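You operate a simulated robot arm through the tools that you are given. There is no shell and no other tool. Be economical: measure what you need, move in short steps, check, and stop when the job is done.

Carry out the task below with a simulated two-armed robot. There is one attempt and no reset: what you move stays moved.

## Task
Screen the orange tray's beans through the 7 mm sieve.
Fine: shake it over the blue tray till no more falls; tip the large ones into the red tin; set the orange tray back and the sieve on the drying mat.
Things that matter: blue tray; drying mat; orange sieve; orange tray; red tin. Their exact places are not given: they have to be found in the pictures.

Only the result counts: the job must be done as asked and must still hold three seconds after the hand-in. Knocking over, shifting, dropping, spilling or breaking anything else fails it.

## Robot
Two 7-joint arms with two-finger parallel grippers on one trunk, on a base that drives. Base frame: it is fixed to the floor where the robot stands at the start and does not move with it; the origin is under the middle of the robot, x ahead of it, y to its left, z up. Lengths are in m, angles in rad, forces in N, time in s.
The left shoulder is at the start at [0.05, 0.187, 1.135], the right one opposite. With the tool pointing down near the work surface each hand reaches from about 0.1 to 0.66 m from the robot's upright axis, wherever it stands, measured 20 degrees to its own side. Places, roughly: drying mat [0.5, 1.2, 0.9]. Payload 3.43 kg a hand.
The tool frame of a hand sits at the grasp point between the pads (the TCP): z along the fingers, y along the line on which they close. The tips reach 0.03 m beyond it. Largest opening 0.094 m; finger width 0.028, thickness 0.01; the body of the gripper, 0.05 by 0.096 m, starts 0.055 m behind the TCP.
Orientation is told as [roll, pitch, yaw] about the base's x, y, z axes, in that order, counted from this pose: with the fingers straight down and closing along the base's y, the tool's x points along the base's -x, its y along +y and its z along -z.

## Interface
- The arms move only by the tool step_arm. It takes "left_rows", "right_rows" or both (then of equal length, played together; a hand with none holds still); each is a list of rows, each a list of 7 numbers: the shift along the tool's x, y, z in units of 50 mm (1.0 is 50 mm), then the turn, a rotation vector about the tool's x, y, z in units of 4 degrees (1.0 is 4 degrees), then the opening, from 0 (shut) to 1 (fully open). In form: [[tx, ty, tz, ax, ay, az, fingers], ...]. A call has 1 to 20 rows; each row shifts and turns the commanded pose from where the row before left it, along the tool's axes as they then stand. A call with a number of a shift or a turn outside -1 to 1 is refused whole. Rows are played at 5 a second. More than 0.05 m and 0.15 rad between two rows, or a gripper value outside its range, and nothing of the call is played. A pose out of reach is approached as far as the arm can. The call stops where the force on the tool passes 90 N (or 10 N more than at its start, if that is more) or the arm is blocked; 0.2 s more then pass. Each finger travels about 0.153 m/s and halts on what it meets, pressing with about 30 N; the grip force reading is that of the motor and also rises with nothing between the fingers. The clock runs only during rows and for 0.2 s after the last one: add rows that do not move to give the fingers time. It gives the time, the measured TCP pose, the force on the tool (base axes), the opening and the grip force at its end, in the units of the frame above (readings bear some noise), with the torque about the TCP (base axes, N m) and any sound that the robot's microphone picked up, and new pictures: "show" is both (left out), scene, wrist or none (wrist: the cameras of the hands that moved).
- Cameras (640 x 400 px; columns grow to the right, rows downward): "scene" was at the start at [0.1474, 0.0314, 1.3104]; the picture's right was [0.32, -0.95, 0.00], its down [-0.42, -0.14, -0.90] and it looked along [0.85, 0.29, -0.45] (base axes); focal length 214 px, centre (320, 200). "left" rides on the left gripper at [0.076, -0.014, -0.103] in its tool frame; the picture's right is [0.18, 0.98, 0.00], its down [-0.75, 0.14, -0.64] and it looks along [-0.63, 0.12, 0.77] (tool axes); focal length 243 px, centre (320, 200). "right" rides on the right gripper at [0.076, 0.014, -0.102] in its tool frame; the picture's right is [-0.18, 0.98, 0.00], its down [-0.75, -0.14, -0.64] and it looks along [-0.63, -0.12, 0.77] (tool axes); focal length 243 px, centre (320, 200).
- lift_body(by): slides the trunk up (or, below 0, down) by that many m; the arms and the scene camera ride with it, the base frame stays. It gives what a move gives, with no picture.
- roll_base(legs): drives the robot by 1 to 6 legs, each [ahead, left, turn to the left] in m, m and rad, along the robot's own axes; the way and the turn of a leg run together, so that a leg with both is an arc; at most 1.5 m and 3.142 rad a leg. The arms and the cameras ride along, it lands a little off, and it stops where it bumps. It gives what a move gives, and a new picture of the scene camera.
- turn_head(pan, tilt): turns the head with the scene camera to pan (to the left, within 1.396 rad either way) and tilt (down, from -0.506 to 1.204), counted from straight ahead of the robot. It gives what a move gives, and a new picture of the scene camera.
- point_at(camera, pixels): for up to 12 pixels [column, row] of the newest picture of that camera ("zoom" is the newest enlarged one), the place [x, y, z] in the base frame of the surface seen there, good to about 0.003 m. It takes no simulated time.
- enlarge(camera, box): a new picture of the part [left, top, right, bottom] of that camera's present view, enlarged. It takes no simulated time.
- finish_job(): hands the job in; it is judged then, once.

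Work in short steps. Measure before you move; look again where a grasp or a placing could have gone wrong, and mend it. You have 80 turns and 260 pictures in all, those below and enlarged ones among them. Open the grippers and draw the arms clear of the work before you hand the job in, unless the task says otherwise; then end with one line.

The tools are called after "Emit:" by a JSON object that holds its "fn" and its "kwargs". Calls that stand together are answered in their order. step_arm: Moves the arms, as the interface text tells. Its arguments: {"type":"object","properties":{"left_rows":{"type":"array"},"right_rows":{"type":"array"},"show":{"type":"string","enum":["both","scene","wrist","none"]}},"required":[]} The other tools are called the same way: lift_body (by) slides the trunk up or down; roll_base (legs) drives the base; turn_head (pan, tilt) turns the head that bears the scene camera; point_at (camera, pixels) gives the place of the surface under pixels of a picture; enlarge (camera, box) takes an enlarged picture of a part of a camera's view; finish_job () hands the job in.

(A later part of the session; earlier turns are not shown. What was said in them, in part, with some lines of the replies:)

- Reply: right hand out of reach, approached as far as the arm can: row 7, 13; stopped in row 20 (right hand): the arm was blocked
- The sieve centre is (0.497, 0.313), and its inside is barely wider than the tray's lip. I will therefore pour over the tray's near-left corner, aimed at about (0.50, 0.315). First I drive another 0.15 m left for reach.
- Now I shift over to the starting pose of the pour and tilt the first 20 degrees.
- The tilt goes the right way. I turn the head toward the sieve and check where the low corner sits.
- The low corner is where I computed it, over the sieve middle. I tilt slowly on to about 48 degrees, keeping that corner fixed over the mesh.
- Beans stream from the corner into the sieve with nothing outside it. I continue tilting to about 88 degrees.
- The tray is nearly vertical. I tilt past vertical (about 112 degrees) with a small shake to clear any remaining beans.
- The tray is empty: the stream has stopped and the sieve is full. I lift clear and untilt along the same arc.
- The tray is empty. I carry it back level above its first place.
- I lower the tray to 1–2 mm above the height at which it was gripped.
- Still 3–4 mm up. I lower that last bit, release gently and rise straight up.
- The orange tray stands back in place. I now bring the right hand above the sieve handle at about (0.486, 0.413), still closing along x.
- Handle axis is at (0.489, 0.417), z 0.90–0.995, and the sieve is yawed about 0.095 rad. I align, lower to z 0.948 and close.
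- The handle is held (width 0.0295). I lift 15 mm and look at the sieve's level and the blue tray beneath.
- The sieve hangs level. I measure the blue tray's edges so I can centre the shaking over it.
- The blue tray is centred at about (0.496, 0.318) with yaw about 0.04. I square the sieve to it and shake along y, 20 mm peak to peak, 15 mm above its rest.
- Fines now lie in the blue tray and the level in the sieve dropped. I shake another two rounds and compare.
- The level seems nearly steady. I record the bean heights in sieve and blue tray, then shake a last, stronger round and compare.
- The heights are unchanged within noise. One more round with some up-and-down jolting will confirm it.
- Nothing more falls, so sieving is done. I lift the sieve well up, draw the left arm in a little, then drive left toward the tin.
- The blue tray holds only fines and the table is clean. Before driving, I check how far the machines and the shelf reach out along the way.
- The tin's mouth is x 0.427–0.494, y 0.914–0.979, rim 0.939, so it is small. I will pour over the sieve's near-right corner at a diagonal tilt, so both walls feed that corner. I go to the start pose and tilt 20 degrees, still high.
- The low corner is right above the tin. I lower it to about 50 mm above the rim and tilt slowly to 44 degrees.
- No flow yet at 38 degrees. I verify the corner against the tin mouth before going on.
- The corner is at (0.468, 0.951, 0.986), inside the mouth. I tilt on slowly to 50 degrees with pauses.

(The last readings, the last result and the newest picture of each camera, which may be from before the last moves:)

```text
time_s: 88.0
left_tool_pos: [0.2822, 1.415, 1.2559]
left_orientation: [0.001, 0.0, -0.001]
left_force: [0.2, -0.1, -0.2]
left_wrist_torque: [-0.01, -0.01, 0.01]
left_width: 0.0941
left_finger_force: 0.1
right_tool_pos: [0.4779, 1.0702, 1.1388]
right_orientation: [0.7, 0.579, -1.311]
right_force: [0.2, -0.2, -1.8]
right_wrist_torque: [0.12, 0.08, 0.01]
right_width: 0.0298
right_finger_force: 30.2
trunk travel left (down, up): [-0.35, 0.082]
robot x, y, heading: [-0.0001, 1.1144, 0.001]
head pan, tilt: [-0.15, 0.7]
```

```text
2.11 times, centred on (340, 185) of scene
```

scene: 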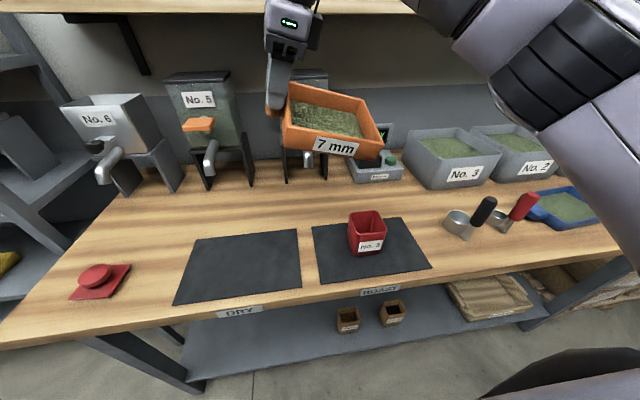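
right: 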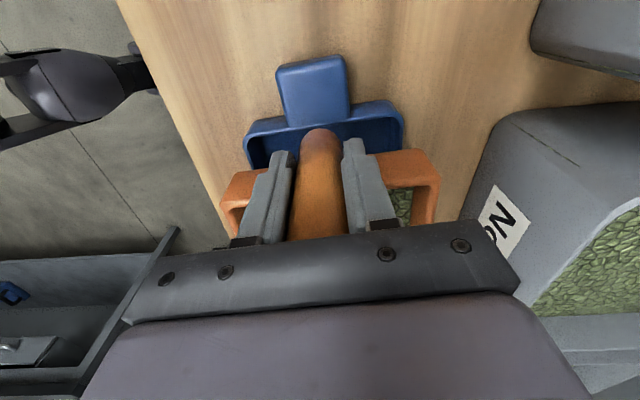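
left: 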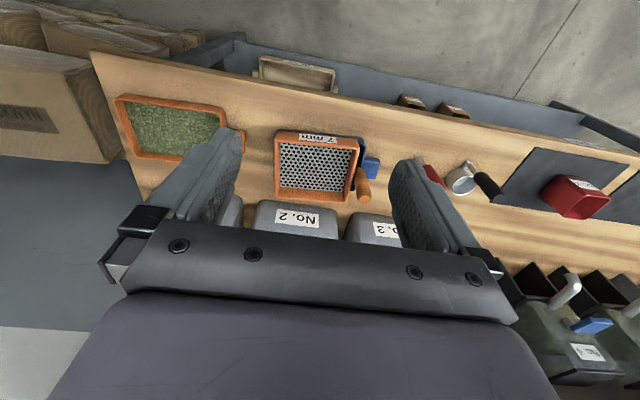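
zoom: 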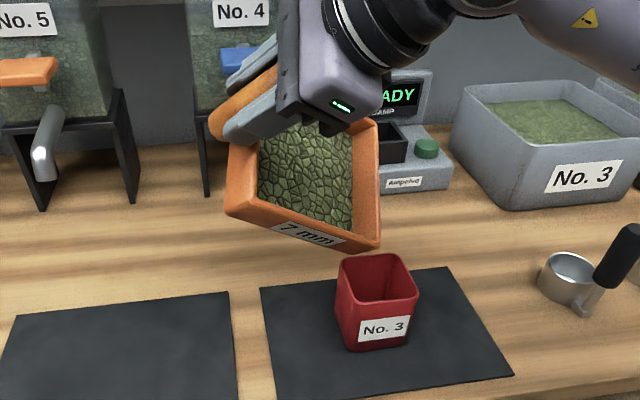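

Still nothing has left the sieve at 50 degrees. I go on gently to 64 degrees.

Emit:
{"fn": "step_arm", "kwargs": {"right_rows": [[-0.014, -0.014, -0.12, -0.3535, 0.3535, 0, 0], [0, 0, 0, 0, 0, 0, 0], [-0.014, -0.014, -0.12, -0.3535, 0.3535, 0, 0], [0, 0, 0, 0, 0, 0, 0], [-0.014, -0.014, -0.12, -0.3535, 0.3535, 0, 0], [0, 0, 0, 0, 0, 0, 0], [-0.014, -0.014, -0.12, -0.3535, 0.3535, 0, 0], [0, 0, 0, 0, 0, 0, 0], [-0.014, -0.014, -0.12, -0.3535, 0.3535, 0, 0], [0, 0, 0, 0, 0, 0, 0], [-0.014, -0.014, -0.12, -0.3535, 0.3535, 0, 0], [0, 0, 0, 0, 0, 0, 0], [-0.014, -0.014, -0.12, -0.3535, 0.3535, 0, 0], [0, 0, 0, 0, 0, 0, 0]], "show": "none"}}

Emit:
{"fn": "enlarge", "kwargs": {"camera": "scene", "box": [250, 90, 430, 280]}}

```text
time_s: 91.0
left_tool_pos: [0.2828, 1.4144, 1.2554]
left_orientation: [0.002, 0.0, -0.003]
left_force: [0.0, -0.4, 0.1]
left_wrist_torque: [0.03, 0.01, 0.0]
left_width: 0.0943
left_finger_force: 0.1
right_tool_pos: [0.4517, 1.0423, 1.1555]
right_orientation: [0.968, 0.696, -1.151]
right_force: [0.1, -0.4, -0.9]
right_wrist_torque: [0.07, 0.1, -0.03]
right_width: 0.0294
right_finger_force: 29.8
trunk travel left (down, up): [-0.35, 0.082]
robot x, y, heading: [0.0015, 1.1184, -0.005]
head pan, tilt: [-0.15, 0.7]
```

```text
2.11 times, centred on (340, 185) of scene
```

zoom: 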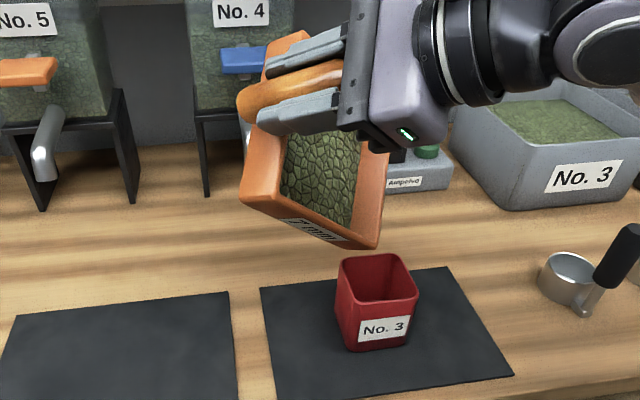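

Emit:
{"fn": "point_at", "kwargs": {"camera": "zoom", "pixels": [[379, 241], [384, 215], [365, 248], [358, 300], [416, 288]]}}

Emit:
{"fn": "step_arm", "kwargs": {"right_rows": [[-0.014, -0.014, -0.12, -0.3535, 0.3535, 0, 0], [0, 0, 0, 0, 0, 0, 0], [-0.014, -0.014, -0.12, -0.3535, 0.3535, 0, 0], [0, 0, 0, 0, 0, 0, 0], [-0.014, -0.014, -0.12, -0.3535, 0.3535, 0, 0], [0, 0, 0, 0, 0, 0, 0], [-0.014, -0.014, -0.12, -0.3535, 0.3535, 0, 0], [0, 0, 0, 0, 0, 0, 0], [0, 0, 0, 0, 0, 0, 0]], "show": "none"}}

Emit:
{"fn": "enlarge", "kwargs": {"camera": "scene", "box": [250, 90, 430, 280]}}

```text
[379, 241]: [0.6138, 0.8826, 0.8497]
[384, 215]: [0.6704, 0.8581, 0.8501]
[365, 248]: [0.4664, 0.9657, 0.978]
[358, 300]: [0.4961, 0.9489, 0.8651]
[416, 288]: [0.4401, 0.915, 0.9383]
```

```text
time_s: 93.0
left_tool_pos: [0.2832, 1.4153, 1.2555]
left_orientation: [0.002, 0.0, -0.005]
left_force: [0.1, 0.1, -0.4]
left_wrist_torque: [0.0, -0.02, -0.02]
left_width: 0.0938
left_finger_force: 0.2
right_tool_pos: [0.4358, 1.0227, 1.1612]
right_orientation: [1.143, 0.743, -1.039]
right_force: [-0.7, 0.2, -2.6]
right_wrist_torque: [0.07, 0.12, 0.0]
right_width: 0.0297
right_finger_force: 30.4
trunk travel left (down, up): [-0.35, 0.082]
robot x, y, heading: [-0.0009, 1.1204, 0.0]
head pan, tilt: [-0.15, 0.7]
```

```text
2.11 times, centred on (340, 185) of scene
```

zoom: 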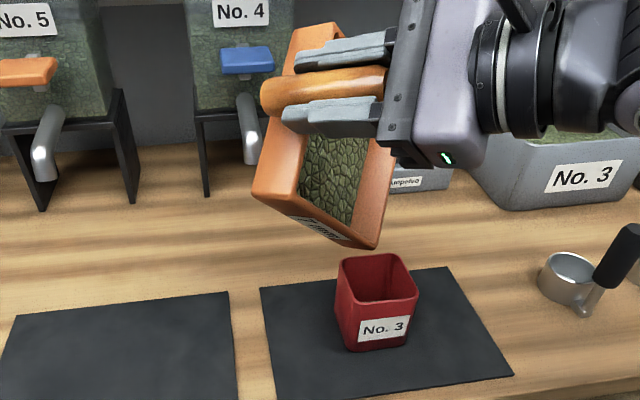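

Emit:
{"fn": "point_at", "kwargs": {"camera": "zoom", "pixels": [[374, 247], [366, 247], [376, 240], [340, 180], [350, 225], [372, 285]]}}

Emit:
{"fn": "enlarge", "kwargs": {"camera": "scene", "box": [310, 130, 390, 260]}}

```text
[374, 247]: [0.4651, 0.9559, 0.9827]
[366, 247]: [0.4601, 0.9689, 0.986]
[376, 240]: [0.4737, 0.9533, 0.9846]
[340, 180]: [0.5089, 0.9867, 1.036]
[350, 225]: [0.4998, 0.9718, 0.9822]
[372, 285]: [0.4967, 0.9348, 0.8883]
```

```text
3.08 times, centred on (350, 195) of scene
```

zoom: 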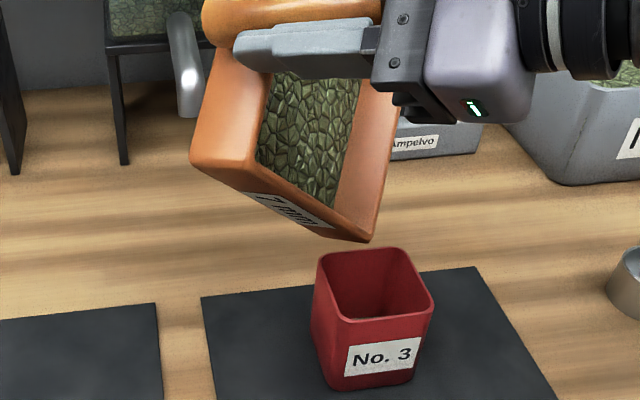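

The corner is at (0.467, 0.954, 0.983). I centre it a little better, lower it 10 mm, and tilt to 84 degrees.

Emit:
{"fn": "step_arm", "kwargs": {"right_rows": [[-0.168, -0.168, -0.086, 0, 0, 0, 0], [-0.014, -0.014, -0.12, -0.3535, 0.3535, 0, 0], [0, 0, 0, 0, 0, 0, 0], [-0.014, -0.014, -0.12, -0.3535, 0.3535, 0, 0], [0, 0, 0, 0, 0, 0, 0], [-0.014, -0.014, -0.12, -0.3535, 0.3535, 0, 0], [0, 0, 0, 0, 0, 0, 0], [-0.014, -0.014, -0.12, -0.3535, 0.3535, 0, 0], [0, 0, 0, 0, 0, 0, 0], [-0.014, -0.014, -0.12, -0.3535, 0.3535, 0, 0], [0, 0, 0, 0, 0, 0, 0], [-0.014, -0.014, -0.12, -0.3535, 0.3535, 0, 0], [0, 0, 0, 0, 0, 0, 0]], "show": "none"}}

Emit:
{"fn": "enlarge", "kwargs": {"camera": "scene", "box": [300, 130, 400, 260]}}

```text
time_s: 95.8
left_tool_pos: [0.2828, 1.4152, 1.2558]
left_orientation: [0.002, 0.001, -0.001]
left_force: [0.1, 0.3, -1.1]
left_wrist_torque: [0.0, 0.01, 0.01]
left_width: 0.0938
left_finger_force: 0.1
right_tool_pos: [0.4074, 0.992, 1.1529]
right_orientation: [1.427, 0.785, -0.842]
right_force: [-0.2, 0.1, -1.7]
right_wrist_torque: [0.05, 0.16, 0.0]
right_width: 0.0294
right_finger_force: 29.8
trunk travel left (down, up): [-0.35, 0.082]
robot x, y, heading: [-0.0024, 1.1149, -0.003]
head pan, tilt: [-0.15, 0.7]
```

```text
3.08 times, centred on (350, 195) of scene
```

zoom: 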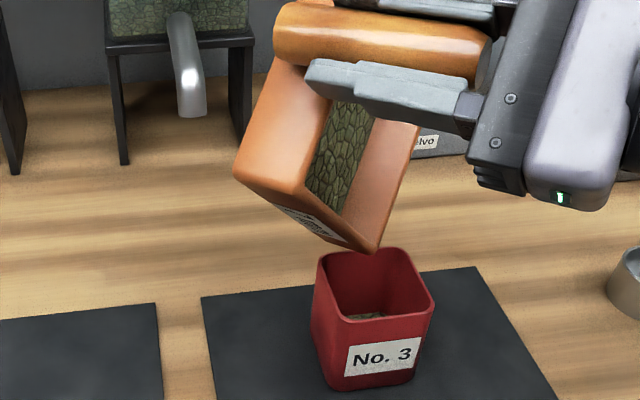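

Beans now show in the tin bottom (zoom 365,315). The pour has begun, so I tilt on slowly to 96 degrees.

Emit:
{"fn": "step_arm", "kwargs": {"right_rows": [[0, 0, 0, 0, 0, 0, 0], [-0.014, -0.014, -0.12, -0.3535, 0.3535, 0, 0], [0, 0, 0, 0, 0, 0, 0], [-0.014, -0.014, -0.12, -0.3535, 0.3535, 0, 0], [0, 0, 0, 0, 0, 0, 0], [-0.014, -0.014, -0.12, -0.3535, 0.3535, 0, 0], [0, 0, 0, 0, 0, 0, 0], [-0.014, -0.014, -0.12, -0.3535, 0.3535, 0, 0], [0, 0, 0, 0, 0, 0, 0], [-0.014, -0.014, -0.12, -0.3535, 0.3535, 0, 0], [0, 0, 0, 0, 0, 0, 0], [-0.014, -0.014, -0.12, -0.3535, 0.3535, 0, 0], [0, 0, 0, 0, 0, 0, 0]], "show": "none"}}

Emit:
{"fn": "enlarge", "kwargs": {"camera": "scene", "box": [300, 130, 400, 260]}}

Emit:
{"fn": "point_at", "kwargs": {"camera": "zoom", "pixels": [[370, 262], [375, 250], [362, 250], [365, 300]]}}

```text
time_s: 98.6
left_tool_pos: [0.2828, 1.4156, 1.2562]
left_orientation: [0.002, 0.0, -0.003]
left_force: [0.3, 0.3, 1.3]
left_wrist_torque: [0.02, 0.02, 0.01]
left_width: 0.0939
left_finger_force: 0.0
right_tool_pos: [0.3924, 0.9617, 1.1477]
right_orientation: [1.72, 0.786, -0.632]
right_force: [0.6, -0.3, -2.2]
right_wrist_torque: [0.01, 0.18, -0.02]
right_width: 0.0294
right_finger_force: 29.8
right hand out of reach, approached as far as the arm can: row 8, 10
trunk travel left (down, up): [-0.35, 0.082]
robot x, y, heading: [0.0014, 1.1173, -0.0]
head pan, tilt: [-0.15, 0.7]
```

```text
3.08 times, centred on (350, 195) of scene
```

zoom: 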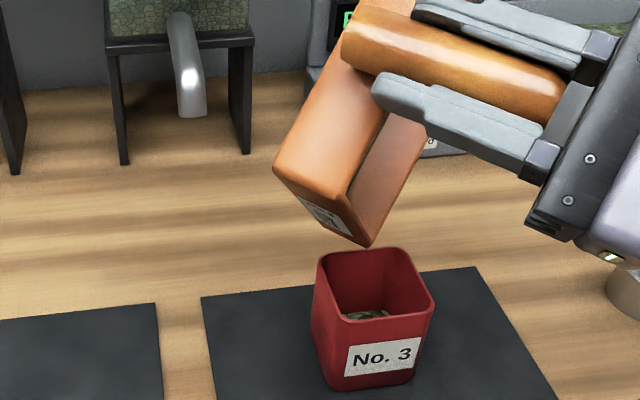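

```text
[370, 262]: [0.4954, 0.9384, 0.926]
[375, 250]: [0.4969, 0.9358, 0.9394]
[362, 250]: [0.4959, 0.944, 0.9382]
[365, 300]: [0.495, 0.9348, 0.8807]
```

The arm hit a limit close to the body. I check the corner and how much is left.

Emit:
{"fn": "point_at", "kwargs": {"camera": "zoom", "pixels": [[366, 243], [360, 240], [372, 236], [367, 318], [400, 140]]}}

Emit:
{"fn": "enlarge", "kwargs": {"camera": "right", "box": [0, 0, 640, 400]}}

```text
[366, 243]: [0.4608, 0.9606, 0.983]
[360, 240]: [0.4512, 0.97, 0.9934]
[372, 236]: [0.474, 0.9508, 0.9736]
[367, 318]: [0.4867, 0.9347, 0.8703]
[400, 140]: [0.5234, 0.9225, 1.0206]
```

```text
1.00 times, centred on (320, 200) of right
```

zoom: 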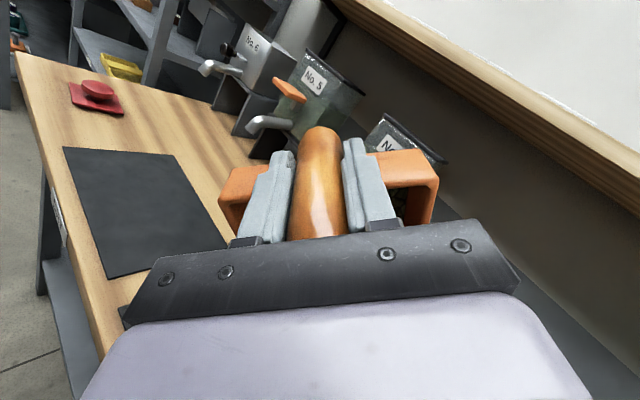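

The view into the sieve is hidden at this tilt. I untilt 24 degrees along the arc so the camera can see inside.

Emit:
{"fn": "step_arm", "kwargs": {"right_rows": [[0, 0, 0, 0, 0, 0, 0], [0, 0, 0, 0, 0, 0, 0], [0.018, 0.018, 0.241, 0.707, -0.707, 0, 0], [0.018, 0.018, 0.241, 0.707, -0.707, 0, 0], [0.018, 0.018, 0.241, 0.707, -0.707, 0, 0], [0.018, 0.018, 0.241, 0.707, -0.707, 0, 0], [0.018, 0.018, 0.241, 0.707, -0.707, 0, 0], [0.018, 0.018, 0.241, 0.707, -0.707, 0, 0], [0, 0, 0, 0, 0, 0, 0]], "show": "none"}}

Emit:
{"fn": "enlarge", "kwargs": {"camera": "scene", "box": [300, 130, 400, 260]}}

```text
time_s: 100.6
left_tool_pos: [0.2827, 1.4153, 1.2556]
left_orientation: [0.003, 0.0, -0.003]
left_force: [0.0, 0.4, 0.1]
left_wrist_torque: [-0.02, 0.01, 0.0]
left_width: 0.094
left_finger_force: 0.2
right_tool_pos: [0.4358, 1.0162, 1.15]
right_orientation: [1.138, 0.745, -1.042]
right_force: [-0.1, -0.2, -1.8]
right_wrist_torque: [0.05, 0.11, 0.01]
right_width: 0.0294
right_finger_force: 29.8
trunk travel left (down, up): [-0.35, 0.082]
robot x, y, heading: [0.0003, 1.1195, -0.004]
head pan, tilt: [-0.15, 0.7]
```

```text
3.08 times, centred on (350, 195) of scene
```

zoom: 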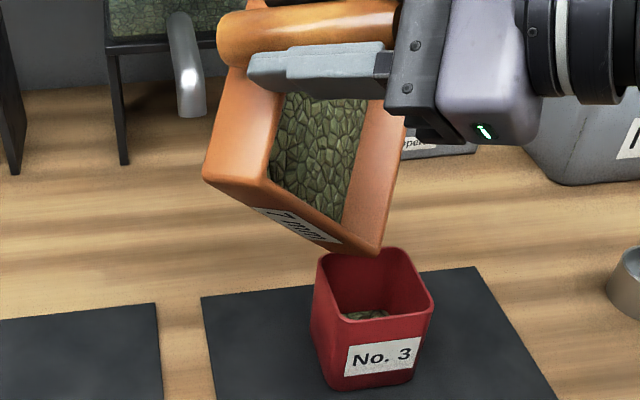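

Only part has come out, so more tilt is needed, but the wrist is too close to the shoulder here. I untilt to 40 degrees, raise 80 mm and drive the base back 0.2 m for room.

Emit:
{"fn": "step_arm", "kwargs": {"right_rows": [[0.018, 0.018, 0.241, 0.707, -0.707, 0, 0], [0.018, 0.018, 0.241, 0.707, -0.707, 0, 0], [0.018, 0.018, 0.241, 0.707, -0.707, 0, 0], [0.018, 0.018, 0.241, 0.707, -0.707, 0, 0], [0.018, 0.018, 0.241, 0.707, -0.707, 0, 0], [0.018, 0.018, 0.241, 0.707, -0.707, 0, 0], [0.018, 0.018, 0.241, 0.707, -0.707, 0, 0], [0.018, 0.018, 0.241, 0.707, -0.707, 0, 0], [0.364, 0.364, -0.613, 0, 0, 0, 0], [0.364, 0.364, -0.613, 0, 0, 0, 0], [0, 0, 0, 0, 0, 0, 0]], "show": "none"}}

Emit:
{"fn": "roll_base", "kwargs": {"legs": [[-0.2, 0, 0]]}}

```text
time_s: 103.0
left_tool_pos: [0.2831, 1.4146, 1.2558]
left_orientation: [0.002, -0.001, -0.002]
left_force: [-0.5, -0.8, 0.9]
left_wrist_torque: [0.0, -0.02, -0.03]
left_width: 0.0938
left_finger_force: 0.1
right_tool_pos: [0.4958, 1.078, 1.1903]
right_orientation: [0.53, 0.477, -1.396]
right_force: [-0.1, 0.6, -2.7]
right_wrist_torque: [0.15, 0.05, 0.02]
right_width: 0.0295
right_finger_force: 30.0
trunk travel left (down, up): [-0.35, 0.082]
robot x, y, heading: [-0.0043, 1.1204, -0.003]
head pan, tilt: [-0.15, 0.7]
```

```text
time_s: 104.6
left_tool_pos: [0.0793, 1.4152, 1.2548]
left_orientation: [0.003, 0.0, -0.001]
left_force: [0.4, -0.2, -0.6]
left_wrist_torque: [0.02, -0.01, 0.0]
left_width: 0.0941
left_finger_force: 0.1
right_tool_pos: [0.2925, 1.0787, 1.1915]
right_orientation: [0.534, 0.478, -1.395]
right_force: [-0.4, -0.7, -1.1]
right_wrist_torque: [0.07, 0.03, -0.02]
right_width: 0.0298
right_finger_force: 30.0
trunk travel left (down, up): [-0.35, 0.082]
robot x, y, heading: [-0.1996, 1.1147, 0.001]
head pan, tilt: [-0.15, 0.7]
```

scene: 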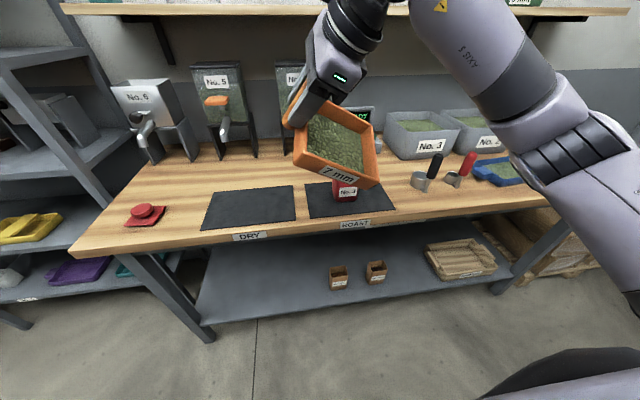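

I take back 0.07 m of that so the hand is neither too near nor too far, then measure again.

Emit:
{"fn": "roll_base", "kwargs": {"legs": [[0.07, 0, 0]]}}

```text
time_s: 105.7
left_tool_pos: [0.1498, 1.4139, 1.2558]
left_orientation: [0.001, 0.003, -0.001]
left_force: [0.3, 0.5, -0.3]
left_wrist_torque: [-0.01, 0.01, 0.02]
left_width: 0.0939
left_finger_force: 0.0
right_tool_pos: [0.363, 1.079, 1.1885]
right_orientation: [0.531, 0.479, -1.397]
right_force: [0.3, -0.1, -2.2]
right_wrist_torque: [0.18, 0.09, 0.02]
right_width: 0.0295
right_finger_force: 30.0
trunk travel left (down, up): [-0.35, 0.082]
robot x, y, heading: [-0.1334, 1.1203, -0.007]
head pan, tilt: [-0.15, 0.7]
```

scene: 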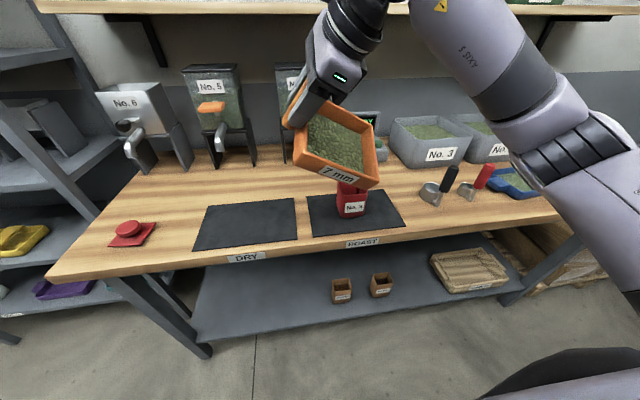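

Now I bring the low corner back above the tin, still high.

Emit:
{"fn": "step_arm", "kwargs": {"right_rows": [[-0.09, 0.557, 0.277, 0, 0, 0, 0], [-0.09, 0.557, 0.277, 0, 0, 0, 0], [-0.09, 0.557, 0.277, 0, 0, 0, 0], [-0.09, 0.557, 0.277, 0, 0, 0, 0], [0, 0, 0, 0, 0, 0, 0]], "show": "none"}}

Emit:
{"fn": "enlarge", "kwargs": {"camera": "scene", "box": [270, 60, 430, 240]}}

```text
time_s: 106.8
left_tool_pos: [0.1501, 1.4153, 1.2546]
left_orientation: [0.001, 0.0, -0.002]
left_force: [0.0, 0.4, -0.4]
left_wrist_torque: [0.0, 0.02, 0.01]
left_width: 0.0936
left_finger_force: 0.1
right_tool_pos: [0.4893, 1.0825, 1.1924]
right_orientation: [0.533, 0.477, -1.394]
right_force: [-0.5, 0.9, -1.7]
right_wrist_torque: [0.11, 0.05, -0.03]
right_width: 0.0297
right_finger_force: 30.5
trunk travel left (down, up): [-0.35, 0.082]
robot x, y, heading: [-0.1339, 1.1142, -0.003]
head pan, tilt: [-0.15, 0.7]
```

```text
2.22 times, centred on (350, 150) of scene
```

zoom: 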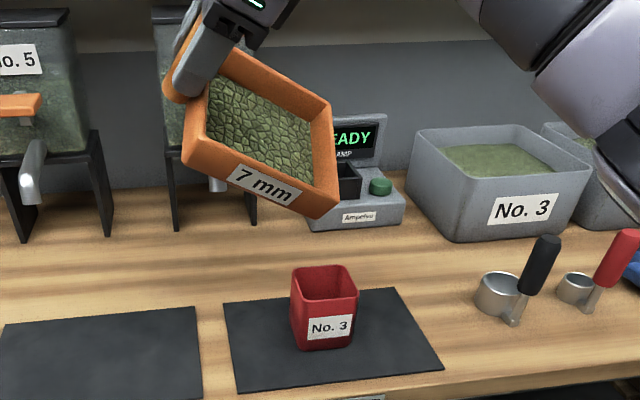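

Emit:
{"fn": "point_at", "kwargs": {"camera": "zoom", "pixels": [[337, 192], [320, 215], [293, 275], [303, 292], [354, 290], [351, 265]]}}

```text
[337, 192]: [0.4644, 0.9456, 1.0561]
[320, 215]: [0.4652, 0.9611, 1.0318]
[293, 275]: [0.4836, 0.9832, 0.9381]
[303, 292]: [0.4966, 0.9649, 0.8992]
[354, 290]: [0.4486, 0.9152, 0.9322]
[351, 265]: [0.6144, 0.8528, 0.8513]
```

The corner is centred over the mouth. I lower 75 mm, tilt to 72, then slowly to 84.

Emit:
{"fn": "step_arm", "kwargs": {"right_rows": [[-0.227, -0.227, 0.383, 0, 0, 0, 0], [-0.227, -0.227, 0.383, 0, 0, 0, 0], [-0.227, -0.227, 0.383, 0, 0, 0, 0], [-0.03, -0.03, -0.238, -0.707, 0.707, 0, 0], [-0.03, -0.03, -0.238, -0.707, 0.707, 0, 0], [-0.03, -0.03, -0.238, -0.707, 0.707, 0, 0], [-0.03, -0.03, -0.238, -0.707, 0.707, 0, 0], [-0.03, -0.03, -0.238, -0.707, 0.707, 0, 0], [-0.03, -0.03, -0.238, -0.707, 0.707, 0, 0], [-0.03, -0.03, -0.238, -0.707, 0.707, 0, 0], [-0.03, -0.03, -0.238, -0.707, 0.707, 0, 0], [0, 0, 0, 0, 0, 0, 0], [-0.03, -0.03, -0.238, -0.707, 0.707, 0, 0], [0, 0, 0, 0, 0, 0, 0], [-0.03, -0.03, -0.238, -0.707, 0.707, 0, 0], [0, 0, 0, 0, 0, 0, 0], [-0.03, -0.03, -0.238, -0.707, 0.707, 0, 0], [0, 0, 0, 0, 0, 0, 0]], "show": "none"}}

Emit:
{"fn": "enlarge", "kwargs": {"camera": "scene", "box": [290, 90, 410, 240]}}

```text
time_s: 110.7
left_tool_pos: [0.1508, 1.4148, 1.2558]
left_orientation: [0.002, 0.0, -0.002]
left_force: [-1.4, 0.4, 0.8]
left_wrist_torque: [-0.02, -0.01, 0.01]
left_width: 0.094
left_finger_force: 0.1
right_tool_pos: [0.4054, 0.9912, 1.1594]
right_orientation: [1.424, 0.787, -0.844]
right_force: [-0.2, -0.4, -1.9]
right_wrist_torque: [0.02, 0.15, 0.02]
right_width: 0.03
right_finger_force: 29.9
trunk travel left (down, up): [-0.35, 0.082]
robot x, y, heading: [-0.1344, 1.1193, 0.0]
head pan, tilt: [-0.15, 0.7]
```

```text
2.67 times, centred on (350, 165) of scene
```

zoom: 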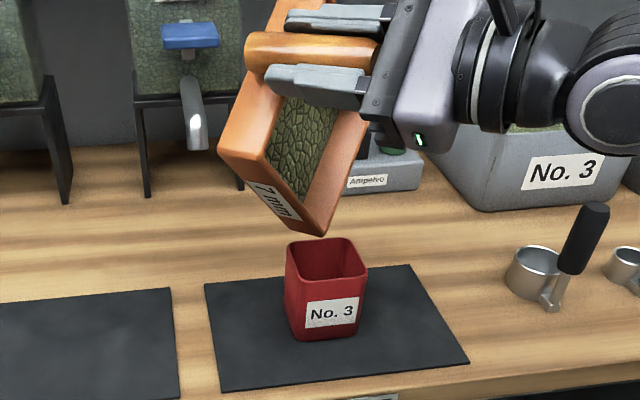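

The pose is good at 84 degrees. I tilt on to 104 in slow steps.

Emit:
{"fn": "point_at", "kwargs": {"camera": "zoom", "pixels": [[321, 232], [328, 225], [310, 230]]}}

Emit:
{"fn": "step_arm", "kwargs": {"right_rows": [[-0.014, -0.014, -0.12, -0.3535, 0.3535, 0, 0], [0, 0, 0, 0, 0, 0, 0], [-0.014, -0.014, -0.12, -0.3535, 0.3535, 0, 0], [0, 0, 0, 0, 0, 0, 0], [-0.014, -0.014, -0.12, -0.3535, 0.3535, 0, 0], [0, 0, 0, 0, 0, 0, 0], [-0.014, -0.014, -0.12, -0.3535, 0.3535, 0, 0], [0, 0, 0, 0, 0, 0, 0], [-0.014, -0.014, -0.12, -0.3535, 0.3535, 0, 0], [0, 0, 0, 0, 0, 0, 0], [-0.014, -0.014, -0.12, -0.3535, 0.3535, 0, 0], [0, 0, 0, 0, 0, 0, 0], [-0.014, -0.014, -0.12, -0.3535, 0.3535, 0, 0], [0, 0, 0, 0, 0, 0, 0], [-0.014, -0.014, -0.12, -0.3535, 0.3535, 0, 0], [0, 0, 0, 0, 0, 0, 0], [-0.014, -0.014, -0.12, -0.3535, 0.3535, 0, 0], [0, 0, 0, 0, 0, 0, 0], [-0.014, -0.014, -0.12, -0.3535, 0.3535, 0, 0], [0, 0, 0, 0, 0, 0, 0]], "show": "none"}}

Emit:
{"fn": "enlarge", "kwargs": {"camera": "scene", "box": [290, 90, 410, 240]}}

```text
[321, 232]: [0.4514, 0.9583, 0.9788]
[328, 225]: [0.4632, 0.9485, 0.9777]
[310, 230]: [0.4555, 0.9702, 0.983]
```

```text
time_s: 114.8
left_tool_pos: [0.1498, 1.4153, 1.2557]
left_orientation: [0.003, 0.0, -0.002]
left_force: [0.0, 0.6, -0.7]
left_wrist_torque: [0.02, 0.03, 0.03]
left_width: 0.094
left_finger_force: 0.2
right_tool_pos: [0.3655, 0.9454, 1.1456]
right_orientation: [1.913, 0.762, -0.502]
right_force: [0.0, -0.8, -2.6]
right_wrist_torque: [0.0, 0.2, -0.02]
right_width: 0.0295
right_finger_force: 30.0
trunk travel left (down, up): [-0.35, 0.082]
robot x, y, heading: [-0.1345, 1.1174, 0.001]
head pan, tilt: [-0.15, 0.7]
```

```text
2.67 times, centred on (350, 165) of scene
```

zoom: 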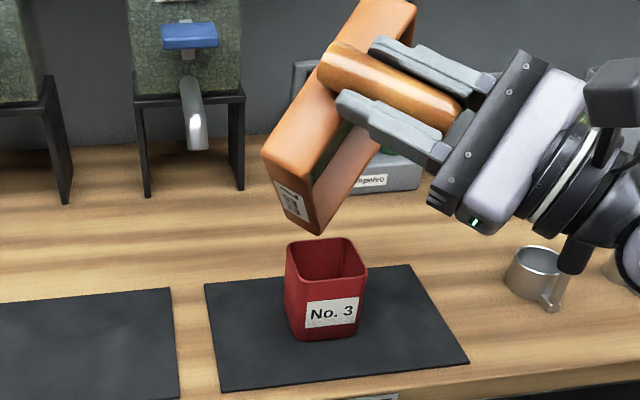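

Corner check, then on to 120 degrees with little shakes.

Emit:
{"fn": "point_at", "kwargs": {"camera": "zoom", "pixels": [[316, 230], [308, 226], [325, 222]]}}

Emit:
{"fn": "step_arm", "kwargs": {"right_rows": [[-0.014, -0.014, -0.12, -0.3535, 0.3535, 0, 0], [0, 0, 0, 0, 0, 0, 0], [-0.014, -0.014, -0.12, -0.3535, 0.3535, 0, 0], [0, 0, 0, 0, 0, 0, 0], [-0.014, -0.014, -0.12, -0.3535, 0.3535, 0, 0], [0, 0, 0, 0, 0, 0, 0], [-0.014, -0.014, -0.12, -0.3535, 0.3535, 0, 0], [0, 0, 0, 0, 0, 0, 0], [-0.014, -0.014, -0.12, -0.3535, 0.3535, 0, 0], [0, 0, 0, 0, 0, 0, 0], [-0.014, -0.014, -0.12, -0.3535, 0.3535, 0, 0], [0, 0, 0, 0, 0, 0, 0], [0, 0, 0, 0, 0, 0, 0]], "show": "none"}}

Emit:
{"fn": "enlarge", "kwargs": {"camera": "scene", "box": [290, 90, 410, 240]}}

```text
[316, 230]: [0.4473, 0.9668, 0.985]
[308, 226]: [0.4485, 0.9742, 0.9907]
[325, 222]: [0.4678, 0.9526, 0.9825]
```

```text
time_s: 117.7
left_tool_pos: [0.1497, 1.4157, 1.2565]
left_orientation: [0.001, 0.0, -0.001]
left_force: [-0.1, 1.1, 1.1]
left_wrist_torque: [0.03, 0.02, 0.01]
left_width: 0.094
left_finger_force: 0.1
right_tool_pos: [0.3435, 0.9234, 1.1286]
right_orientation: [2.177, 0.694, -0.324]
right_force: [0.3, 0.1, -2.3]
right_wrist_torque: [-0.06, 0.17, 0.02]
right_width: 0.0293
right_finger_force: 29.7
trunk travel left (down, up): [-0.35, 0.082]
robot x, y, heading: [-0.1352, 1.116, 0.004]
head pan, tilt: [-0.15, 0.7]
```

```text
2.67 times, centred on (350, 165) of scene
```

zoom: 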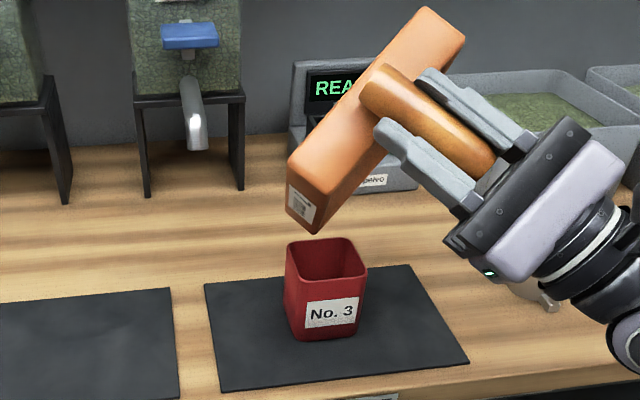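

I shake gently in place to loosen the last beans, then untilt to 80 to look inside.

Emit:
{"fn": "step_arm", "kwargs": {"right_rows": [[0.08, 0.08, 0, 0, 0, 0, 0], [-0.08, -0.08, 0, 0, 0, 0, 0], [0.08, 0.08, 0, 0, 0, 0, 0], [-0.08, -0.08, 0, 0, 0, 0, 0], [0.08, 0.08, 0, 0, 0, 0, 0], [-0.08, -0.08, 0, 0, 0, 0, 0], [0, 0, 0, 0, 0, 0, 0], [0.018, 0.018, 0.241, 0.707, -0.707, 0, 0], [0.018, 0.018, 0.241, 0.707, -0.707, 0, 0], [0.018, 0.018, 0.241, 0.707, -0.707, 0, 0], [0.018, 0.018, 0.241, 0.707, -0.707, 0, 0], [0.018, 0.018, 0.241, 0.707, -0.707, 0, 0], [0.018, 0.018, 0.241, 0.707, -0.707, 0, 0], [0.018, 0.018, 0.241, 0.707, -0.707, 0, 0], [0.018, 0.018, 0.241, 0.707, -0.707, 0, 0], [0.018, 0.018, 0.241, 0.707, -0.707, 0, 0], [0.018, 0.018, 0.241, 0.707, -0.707, 0, 0], [0.018, 0.018, 0.241, 0.707, -0.707, 0, 0], [0, 0, 0, 0, 0, 0, 0]], "show": "none"}}

Emit:
{"fn": "enlarge", "kwargs": {"camera": "scene", "box": [270, 60, 430, 240]}}

```text
time_s: 121.7
left_tool_pos: [0.1499, 1.4159, 1.2556]
left_orientation: [0.003, -0.001, -0.002]
left_force: [-0.1, 0.6, 0.0]
left_wrist_torque: [-0.05, -0.04, 0.0]
left_width: 0.0939
left_finger_force: 0.0
right_tool_pos: [0.4312, 1.018, 1.1545]
right_orientation: [1.134, 0.744, -1.044]
right_force: [0.3, 0.2, -2.3]
right_wrist_torque: [0.07, 0.09, -0.03]
right_width: 0.0297
right_finger_force: 29.8
trunk travel left (down, up): [-0.35, 0.082]
robot x, y, heading: [-0.1367, 1.1168, -0.0]
head pan, tilt: [-0.15, 0.7]
```

```text
2.22 times, centred on (350, 150) of scene
```

zoom: 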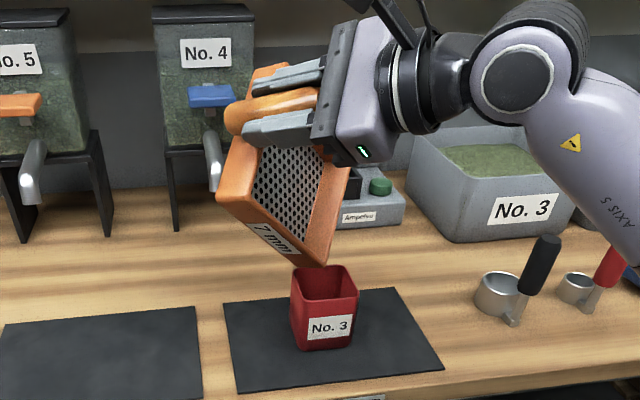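

The sieve is empty (clean mesh) and the table is clean. I raise it, turn it level about the TCP, and check the surroundings on the left for the drive.

Emit:
{"fn": "step_arm", "kwargs": {"right_rows": [[0.448, 0.448, -0.206, 0, 0, 0, 0], [0.448, 0.448, -0.206, 0, 0, 0, 0], [0.448, 0.448, -0.206, 0, 0, 0, 0], [0, 0, 0, 0.707, -0.707, 0, 0], [0, 0, 0, 0.707, -0.707, 0, 0], [0, 0, 0, 0.707, -0.707, 0, 0], [0, 0, 0, 0.707, -0.707, 0, 0], [0, 0, 0, 0.707, -0.707, 0, 0], [0, 0, 0, 0.707, -0.707, 0, 0], [0, 0, 0, 0.707, -0.707, 0, 0], [0, 0, 0, 0.707, -0.707, 0, 0], [0, 0, 0, 0.707, -0.707, 0, 0], [0, 0, 0, 0.707, -0.707, 0, 0], [0, 0, 0, 0.707, -0.707, 0, 0], [0, 0, 0, 0.707, -0.707, 0, 0], [0, 0, 0, 0.707, -0.707, 0, 0], [0, 0, 0, 0.707, -0.707, 0, 0], [0, 0, 0, 0.707, -0.707, 0, 0], [0, 0, 0, 0.707, -0.707, 0, 0], [0, 0, 0, 0.707, -0.707, 0, 0]], "show": "scene"}}

Emit:
{"fn": "turn_head", "kwargs": {"pan": 0.5, "tilt": 0.5}}

```text
time_s: 125.8
left_tool_pos: [0.1495, 1.4151, 1.2549]
left_orientation: [0.002, 0.0, -0.002]
left_force: [0.1, 0.5, 0.0]
left_wrist_torque: [0.0, 0.02, 0.0]
left_width: 0.0937
left_finger_force: 0.1
right_tool_pos: [0.4188, 1.0148, 1.2499]
right_orientation: [0.093, 0.102, -1.52]
right_force: [-0.1, -0.9, -1.5]
right_wrist_torque: [0.18, 0.02, 0.0]
right_width: 0.0297
right_finger_force: 30.3
right hand out of reach, approached as far as the arm can: row 19, 20
trunk travel left (down, up): [-0.35, 0.082]
robot x, y, heading: [-0.1335, 1.12, -0.003]
head pan, tilt: [-0.15, 0.7]
```

scene: 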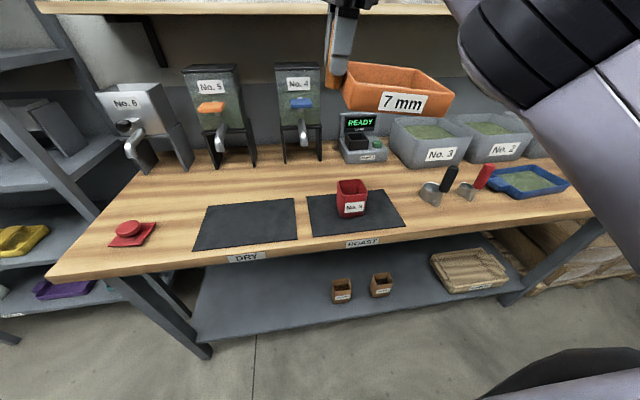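

```text
time_s: 126.9
left_tool_pos: [0.1502, 1.4155, 1.2548]
left_orientation: [0.002, 0.001, 0.0]
left_force: [-0.6, 0.3, -0.4]
left_wrist_torque: [-0.02, -0.03, -0.02]
left_width: 0.094
left_finger_force: 0.0
right_tool_pos: [0.4193, 1.0133, 1.2495]
right_orientation: [0.092, 0.103, -1.52]
right_force: [-0.6, 0.2, -2.5]
right_wrist_torque: [0.17, -0.02, 0.01]
right_width: 0.0298
right_finger_force: 29.7
trunk travel left (down, up): [-0.35, 0.082]
robot x, y, heading: [-0.1357, 1.1178, -0.0]
head pan, tilt: [0.499, 0.499]
```

scene: 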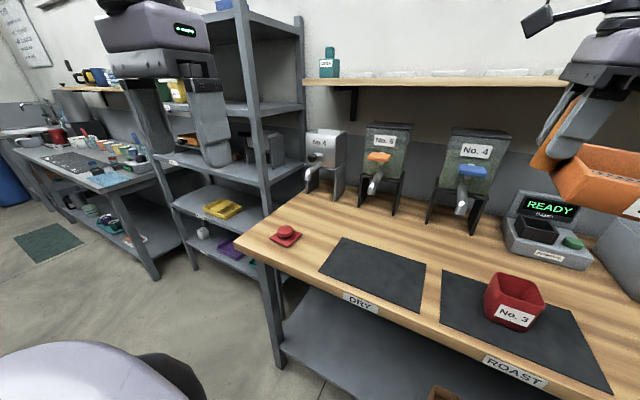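

Emit:
{"fn": "point_at", "kwargs": {"camera": "scene", "pixels": [[262, 180], [165, 155], [258, 60], [180, 160], [300, 100]]}}

```text
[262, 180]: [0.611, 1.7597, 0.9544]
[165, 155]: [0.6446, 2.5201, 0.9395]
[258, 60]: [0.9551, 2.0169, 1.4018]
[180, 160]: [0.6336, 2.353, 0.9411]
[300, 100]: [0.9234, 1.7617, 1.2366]
```

The rack stands at x ≥ 0.61 and y ≥ 1.76, so the left arm stays clear. I drive 0.09 m ahead and 0.26 m left.

Emit:
{"fn": "roll_base", "kwargs": {"legs": [[0, 0.26, 0], [0.09, 0, 0]]}}

Emit:
{"fn": "turn_head", "kwargs": {"pan": -0.1, "tilt": 0.8}}

```text
time_s: 129.5
left_tool_pos: [0.239, 1.6815, 1.2569]
left_orientation: [0.001, 0.0, -0.003]
left_force: [-0.3, 0.2, -0.1]
left_wrist_torque: [0.02, -0.01, 0.02]
left_width: 0.0939
left_finger_force: 0.1
right_tool_pos: [0.5087, 1.2807, 1.2488]
right_orientation: [0.093, 0.102, -1.521]
right_force: [0.5, 0.1, -2.5]
right_wrist_torque: [0.2, -0.01, 0.04]
right_width: 0.0296
right_finger_force: 29.8
trunk travel left (down, up): [-0.35, 0.082]
robot x, y, heading: [-0.0457, 1.3824, 0.003]
head pan, tilt: [0.499, 0.499]
```

scene: 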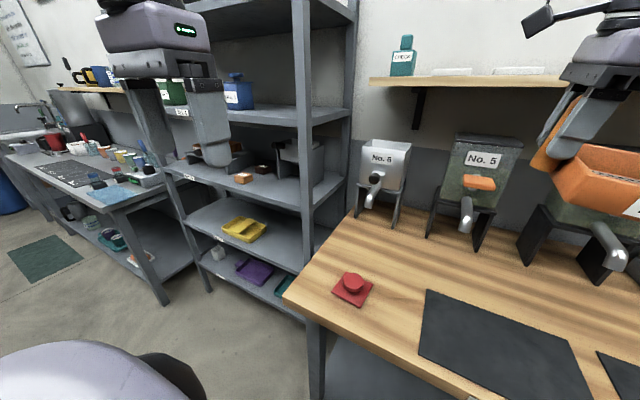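

```text
time_s: 130.5
left_tool_pos: [0.2367, 1.6818, 1.256]
left_orientation: [0.001, -0.002, -0.002]
left_force: [-0.2, -0.5, -0.5]
left_wrist_torque: [0.0, -0.03, 0.0]
left_width: 0.0942
left_finger_force: 0.1
right_tool_pos: [0.5074, 1.28, 1.2493]
right_orientation: [0.095, 0.102, -1.52]
right_force: [-0.2, 0.4, -2.5]
right_wrist_torque: [0.15, -0.01, -0.01]
right_width: 0.0295
right_finger_force: 30.3
trunk travel left (down, up): [-0.35, 0.082]
robot x, y, heading: [-0.0416, 1.3843, 0.003]
head pan, tilt: [-0.099, 0.799]
```

scene: 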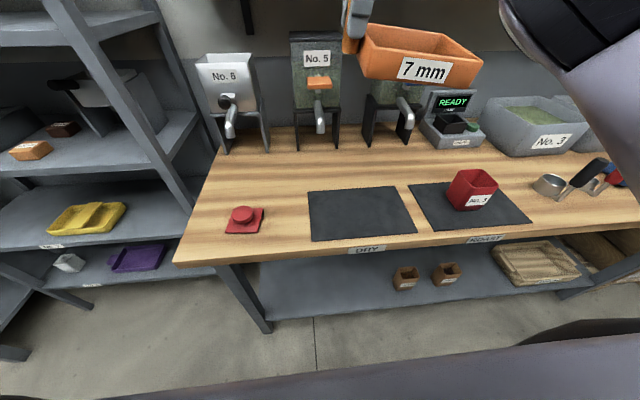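

I bring the sieve above the drying mat, descending to z about 1.05, and level it.

Emit:
{"fn": "step_arm", "kwargs": {"right_rows": [[0.1, -0.254, 0.79, 0, 0, 0, 0], [0.1, -0.254, 0.79, 0, 0, 0, 0], [0.1, -0.254, 0.79, 0, 0, 0, 0], [0.1, -0.254, 0.79, 0, 0, 0, 0], [0.1, -0.254, 0.79, 0, 0, 0, 0], [0, 0, 0, 0.707, -0.707, 0, 0], [0, 0, 0, 0.707, -0.707, 0, 0], [0, 0, 0, 0, 0, 0, 0]], "show": "scene"}}

```text
time_s: 132.3
left_tool_pos: [0.2375, 1.6813, 1.2559]
left_orientation: [0.001, 0.0, -0.002]
left_force: [0.2, 0.4, 0.1]
left_wrist_torque: [0.0, -0.01, 0.01]
left_width: 0.0938
left_finger_force: 0.0
right_tool_pos: [0.4606, 1.322, 1.0483]
right_orientation: [-0.005, 0.002, -1.524]
right_force: [-1.0, -0.4, -2.4]
right_wrist_torque: [0.17, 0.01, 0.01]
right_width: 0.0298
right_finger_force: 30.1
trunk travel left (down, up): [-0.35, 0.082]
robot x, y, heading: [-0.0459, 1.3848, -0.002]
head pan, tilt: [-0.099, 0.799]
```

scene: 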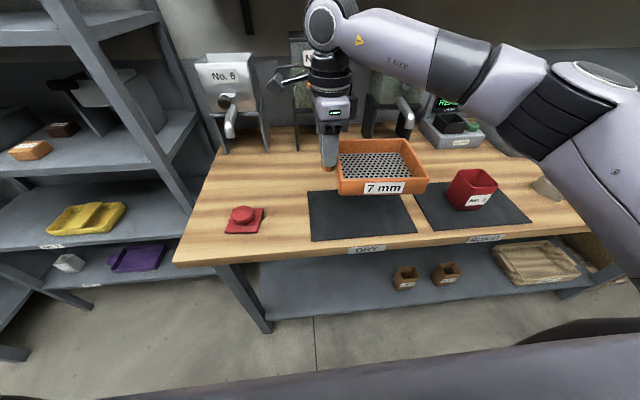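

It is level and above the mat. I lower to z 0.94 and look at the gap below the frame.

Emit:
{"fn": "step_arm", "kwargs": {"right_rows": [[0, 0, 0.7, 0, 0, 0, 0], [0, 0, 0.7, 0, 0, 0, 0], [0, 0, 0.5, 0, 0, 0, 0], [0, 0, 0.26, 0, 0, 0, 0], [0, 0, 0, 0, 0, 0, 0]], "show": "none"}}

Emit:
{"fn": "enlarge", "kwargs": {"camera": "scene", "box": [280, 130, 460, 260]}}

```text
time_s: 133.5
left_tool_pos: [0.2384, 1.6814, 1.2554]
left_orientation: [0.0, -0.001, -0.001]
left_force: [0.0, -0.1, 0.5]
left_wrist_torque: [0.0, -0.03, 0.03]
left_width: 0.0941
left_finger_force: 0.0
right_tool_pos: [0.4609, 1.3221, 0.9419]
right_orientation: [-0.005, 0.005, -1.523]
right_force: [-0.3, 0.1, -2.5]
right_wrist_torque: [0.18, -0.04, 0.03]
right_width: 0.0293
right_finger_force: 30.1
trunk travel left (down, up): [-0.35, 0.082]
robot x, y, heading: [-0.0466, 1.3836, -0.002]
head pan, tilt: [-0.099, 0.799]
```

```text
3.08 times, centred on (370, 195) of scene
```

zoom: 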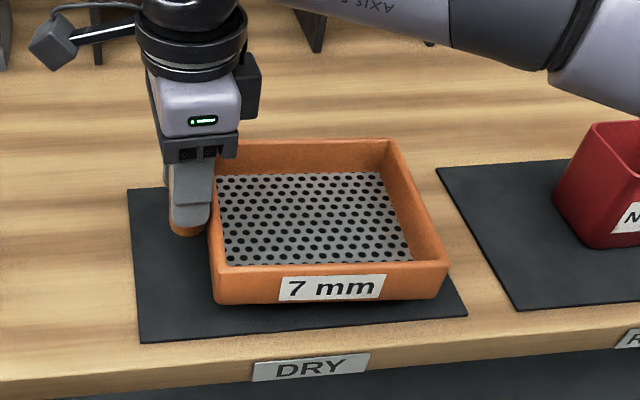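

Emit:
{"fn": "point_at", "kwargs": {"camera": "zoom", "pixels": [[444, 295], [446, 265], [220, 300], [330, 300], [330, 315], [389, 143], [460, 312], [190, 225], [135, 200], [145, 335]]}}

```text
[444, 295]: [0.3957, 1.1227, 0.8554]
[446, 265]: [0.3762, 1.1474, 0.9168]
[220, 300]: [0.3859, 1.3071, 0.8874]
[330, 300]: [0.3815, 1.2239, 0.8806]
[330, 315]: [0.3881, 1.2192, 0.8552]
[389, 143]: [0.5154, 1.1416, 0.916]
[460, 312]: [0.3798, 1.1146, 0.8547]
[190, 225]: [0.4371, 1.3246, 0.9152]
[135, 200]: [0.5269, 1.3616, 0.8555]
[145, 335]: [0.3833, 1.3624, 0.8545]
```

The frame is a bit near the front edge of the mat, and its bottom is about 22 mm up. I shift +12 mm in x and lower 18 mm, then creep.

Emit:
{"fn": "step_arm", "kwargs": {"right_rows": [[0, 0.24, 0, 0, 0, 0, 0], [0, 0, 0.2, 0, 0, 0, 0], [0, 0, 0.16, 0, 0, 0, 0], [0, 0, 0, 0, 0, 0, 0]], "show": "none"}}

Emit:
{"fn": "step_arm", "kwargs": {"right_rows": [[0, 0, 0.04, 0, 0, 0, 0], [0, 0, 0.03, 0, 0, 0, 0], [0, 0, 0, 0, 0, 0, 0]], "show": "none"}}

Emit:
{"fn": "enlarge", "kwargs": {"camera": "scene", "box": [280, 130, 460, 260]}}

```text
time_s: 134.5
left_tool_pos: [0.2382, 1.6825, 1.2543]
left_orientation: [0.001, 0.0, -0.001]
left_force: [0.0, -0.5, 0.8]
left_wrist_torque: [-0.03, -0.01, -0.02]
left_width: 0.0939
left_finger_force: 0.0
right_tool_pos: [0.4713, 1.3243, 0.9227]
right_orientation: [-0.005, 0.004, -1.525]
right_force: [0.7, -0.2, -2.4]
right_wrist_torque: [0.18, -0.02, -0.01]
right_width: 0.0294
right_finger_force: 29.9
trunk travel left (down, up): [-0.35, 0.082]
robot x, y, heading: [-0.0442, 1.3838, -0.004]
head pan, tilt: [-0.099, 0.799]
```

```text
time_s: 135.3
left_tool_pos: [0.2384, 1.6811, 1.2553]
left_orientation: [0.001, 0.0, -0.001]
left_force: [-0.1, -0.2, 0.1]
left_wrist_torque: [-0.01, -0.01, -0.01]
left_width: 0.0939
left_finger_force: 0.1
right_tool_pos: [0.4713, 1.324, 0.9201]
right_orientation: [-0.004, 0.003, -1.523]
right_force: [-0.1, 0.7, -2.2]
right_wrist_torque: [0.18, -0.01, 0.01]
right_width: 0.0293
right_finger_force: 30.5
trunk travel left (down, up): [-0.35, 0.082]
robot x, y, heading: [-0.0449, 1.379, -0.0]
head pan, tilt: [-0.099, 0.799]
```

```text
3.08 times, centred on (370, 195) of scene
```

zoom: 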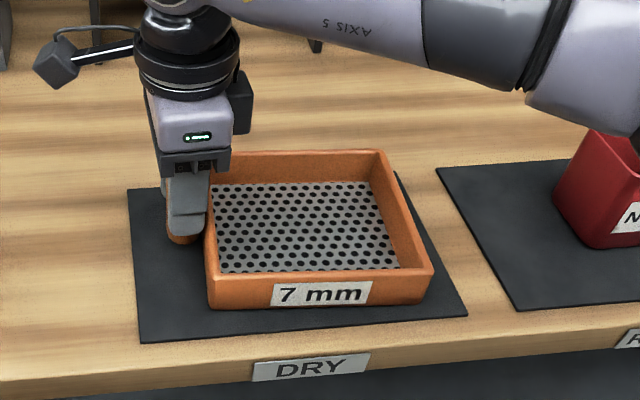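

Torque (0.18) still shows the full weight on the hand, so it has not touched yet. I creep on in 1.5 mm steps.

Emit:
{"fn": "step_arm", "kwargs": {"right_rows": [[0, 0, 0.03, 0, 0, 0, 0], [0, 0, 0.03, 0, 0, 0, 0], [0, 0, 0, 0, 0, 0, 0]], "show": "none"}}

Emit:
{"fn": "step_arm", "kwargs": {"right_rows": [[0, 0, 0.03, 0, 0, 0, 0], [0, 0, 0.03, 0, 0, 0, 0], [0, 0, 0, 0, 0, 0, 0]], "show": "none"}}

Emit:
{"fn": "enlarge", "kwargs": {"camera": "scene", "box": [320, 170, 440, 250]}}

```text
time_s: 136.1
left_tool_pos: [0.2376, 1.6832, 1.2559]
left_orientation: [0.002, 0.0, -0.002]
left_force: [0.1, 0.0, -0.6]
left_wrist_torque: [-0.01, 0.0, 0.0]
left_width: 0.0937
left_finger_force: 0.0
right_tool_pos: [0.4707, 1.3235, 0.9182]
right_orientation: [-0.004, 0.001, -1.524]
right_force: [1.1, -1.7, 4.0]
right_wrist_torque: [-0.98, -0.53, 0.17]
right_width: 0.0295
right_finger_force: 29.7
trunk travel left (down, up): [-0.35, 0.082]
robot x, y, heading: [-0.0435, 1.3836, -0.002]
head pan, tilt: [-0.099, 0.799]
```

```text
time_s: 136.9
left_tool_pos: [0.2375, 1.6808, 1.2552]
left_orientation: [0.003, -0.001, -0.004]
left_force: [0.1, 0.3, -0.2]
left_wrist_torque: [-0.02, -0.03, 0.03]
left_width: 0.0939
left_finger_force: 0.0
right_tool_pos: [0.4702, 1.3236, 0.9179]
right_orientation: [-0.002, 0.003, -1.525]
right_force: [2.3, -6.3, 19.1]
right_wrist_torque: [-0.82, -0.24, 0.07]
right_width: 0.0294
right_finger_force: 30.3
trunk travel left (down, up): [-0.35, 0.082]
robot x, y, heading: [-0.045, 1.384, 0.0]
head pan, tilt: [-0.099, 0.799]
```

```text
5.00 times, centred on (380, 210) of scene
```

zoom: 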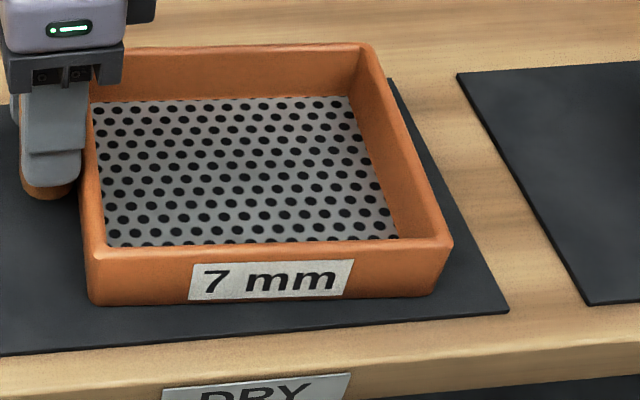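

Contact: 19 N down force, so the sieve stands on the mat. I back off slightly, open and rise straight up.

Emit:
{"fn": "step_arm", "kwargs": {"right_rows": [[0, 0, -0.05, 0, 0, 0, 0], [0, 0, 0, 0, 0, 0, 0], [0, 0, 0, 0, 0, 0, 0.5], [0, 0, 0, 0, 0, 0, 1], [0, 0, 0, 0, 0, 0, 1], [0, 0, 0, 0, 0, 0, 1], [0, 0, -0.5, 0, 0, 0, 1], [0, 0, -0.9, 0, 0, 0, 1], [0, 0, -0.9, 0, 0, 0, 1], [0, 0, -0.9, 0, 0, 0, 1], [0, 0, -0.9, 0, 0, 0, 1], [-0.5, -0.5, -0.5, 0, 0, 0, 1], [-0.6, -0.6, 0, 0, 0, 0, 1], [-0.6, -0.6, 0, 0, 0, 0, 1]]}}

Emit:
{"fn": "enlarge", "kwargs": {"camera": "scene", "box": [280, 130, 540, 260]}}

```text
time_s: 139.9
left_tool_pos: [0.2368, 1.681, 1.2563]
left_orientation: [0.002, 0.0, -0.002]
left_force: [0.0, -0.3, 0.1]
left_wrist_torque: [0.0, 0.01, -0.02]
left_width: 0.0937
left_finger_force: 0.1
right_tool_pos: [0.3889, 1.2347, 1.1505]
right_orientation: [-0.007, 0.003, -1.523]
right_force: [0.1, -0.6, 0.8]
right_wrist_torque: [0.02, 0.02, 0.02]
right_width: 0.0941
right_finger_force: 0.1
trunk travel left (down, up): [-0.35, 0.082]
robot x, y, heading: [-0.0463, 1.3845, -0.002]
head pan, tilt: [-0.099, 0.799]
```

scene: 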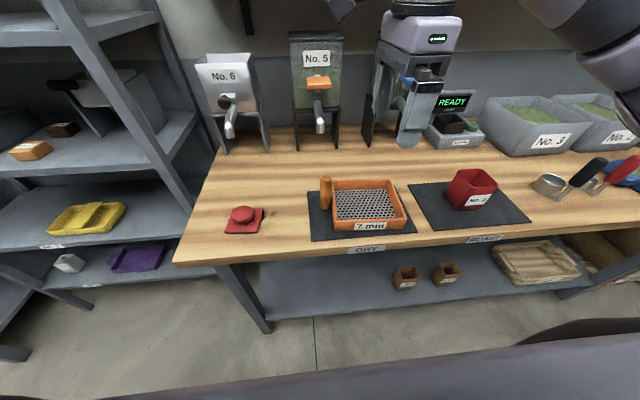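
right: 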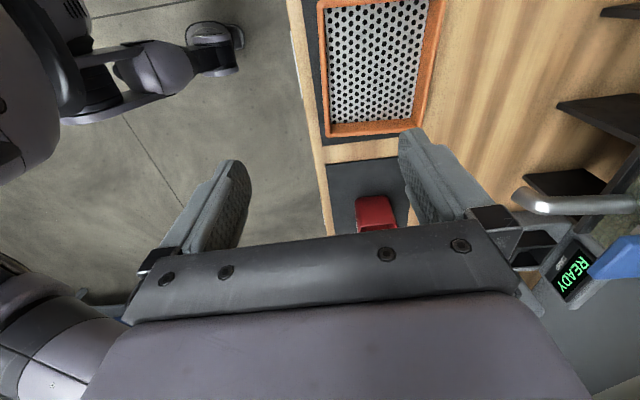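

```text
2.46 times, centred on (410, 195) of scene
```

zoom: 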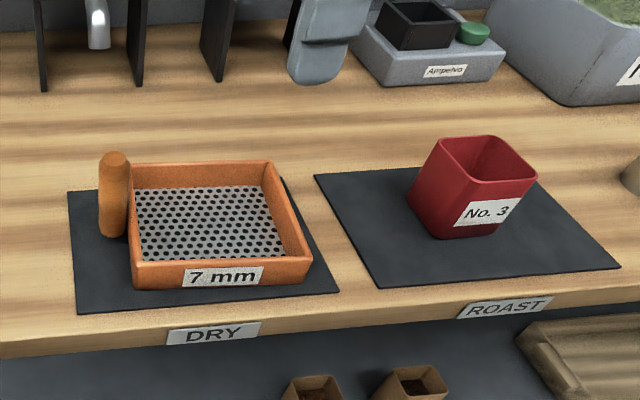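

The sieve stands empty on the DRY mat, the tin is upright with the large beans, and the table is clean. Both hands are open and clear, so I hand in.

Emit:
{"fn": "finish_job", "kwargs": {}}

```text
The job is handed in.
```

I screened the orange tray's beans: fines are in the blue tray, large ones in the red tin, the orange tray is back in its place, and the empty sieve is on the drying mat. I saw no beans on the table, and both hands were open and clear when I handed the job in.
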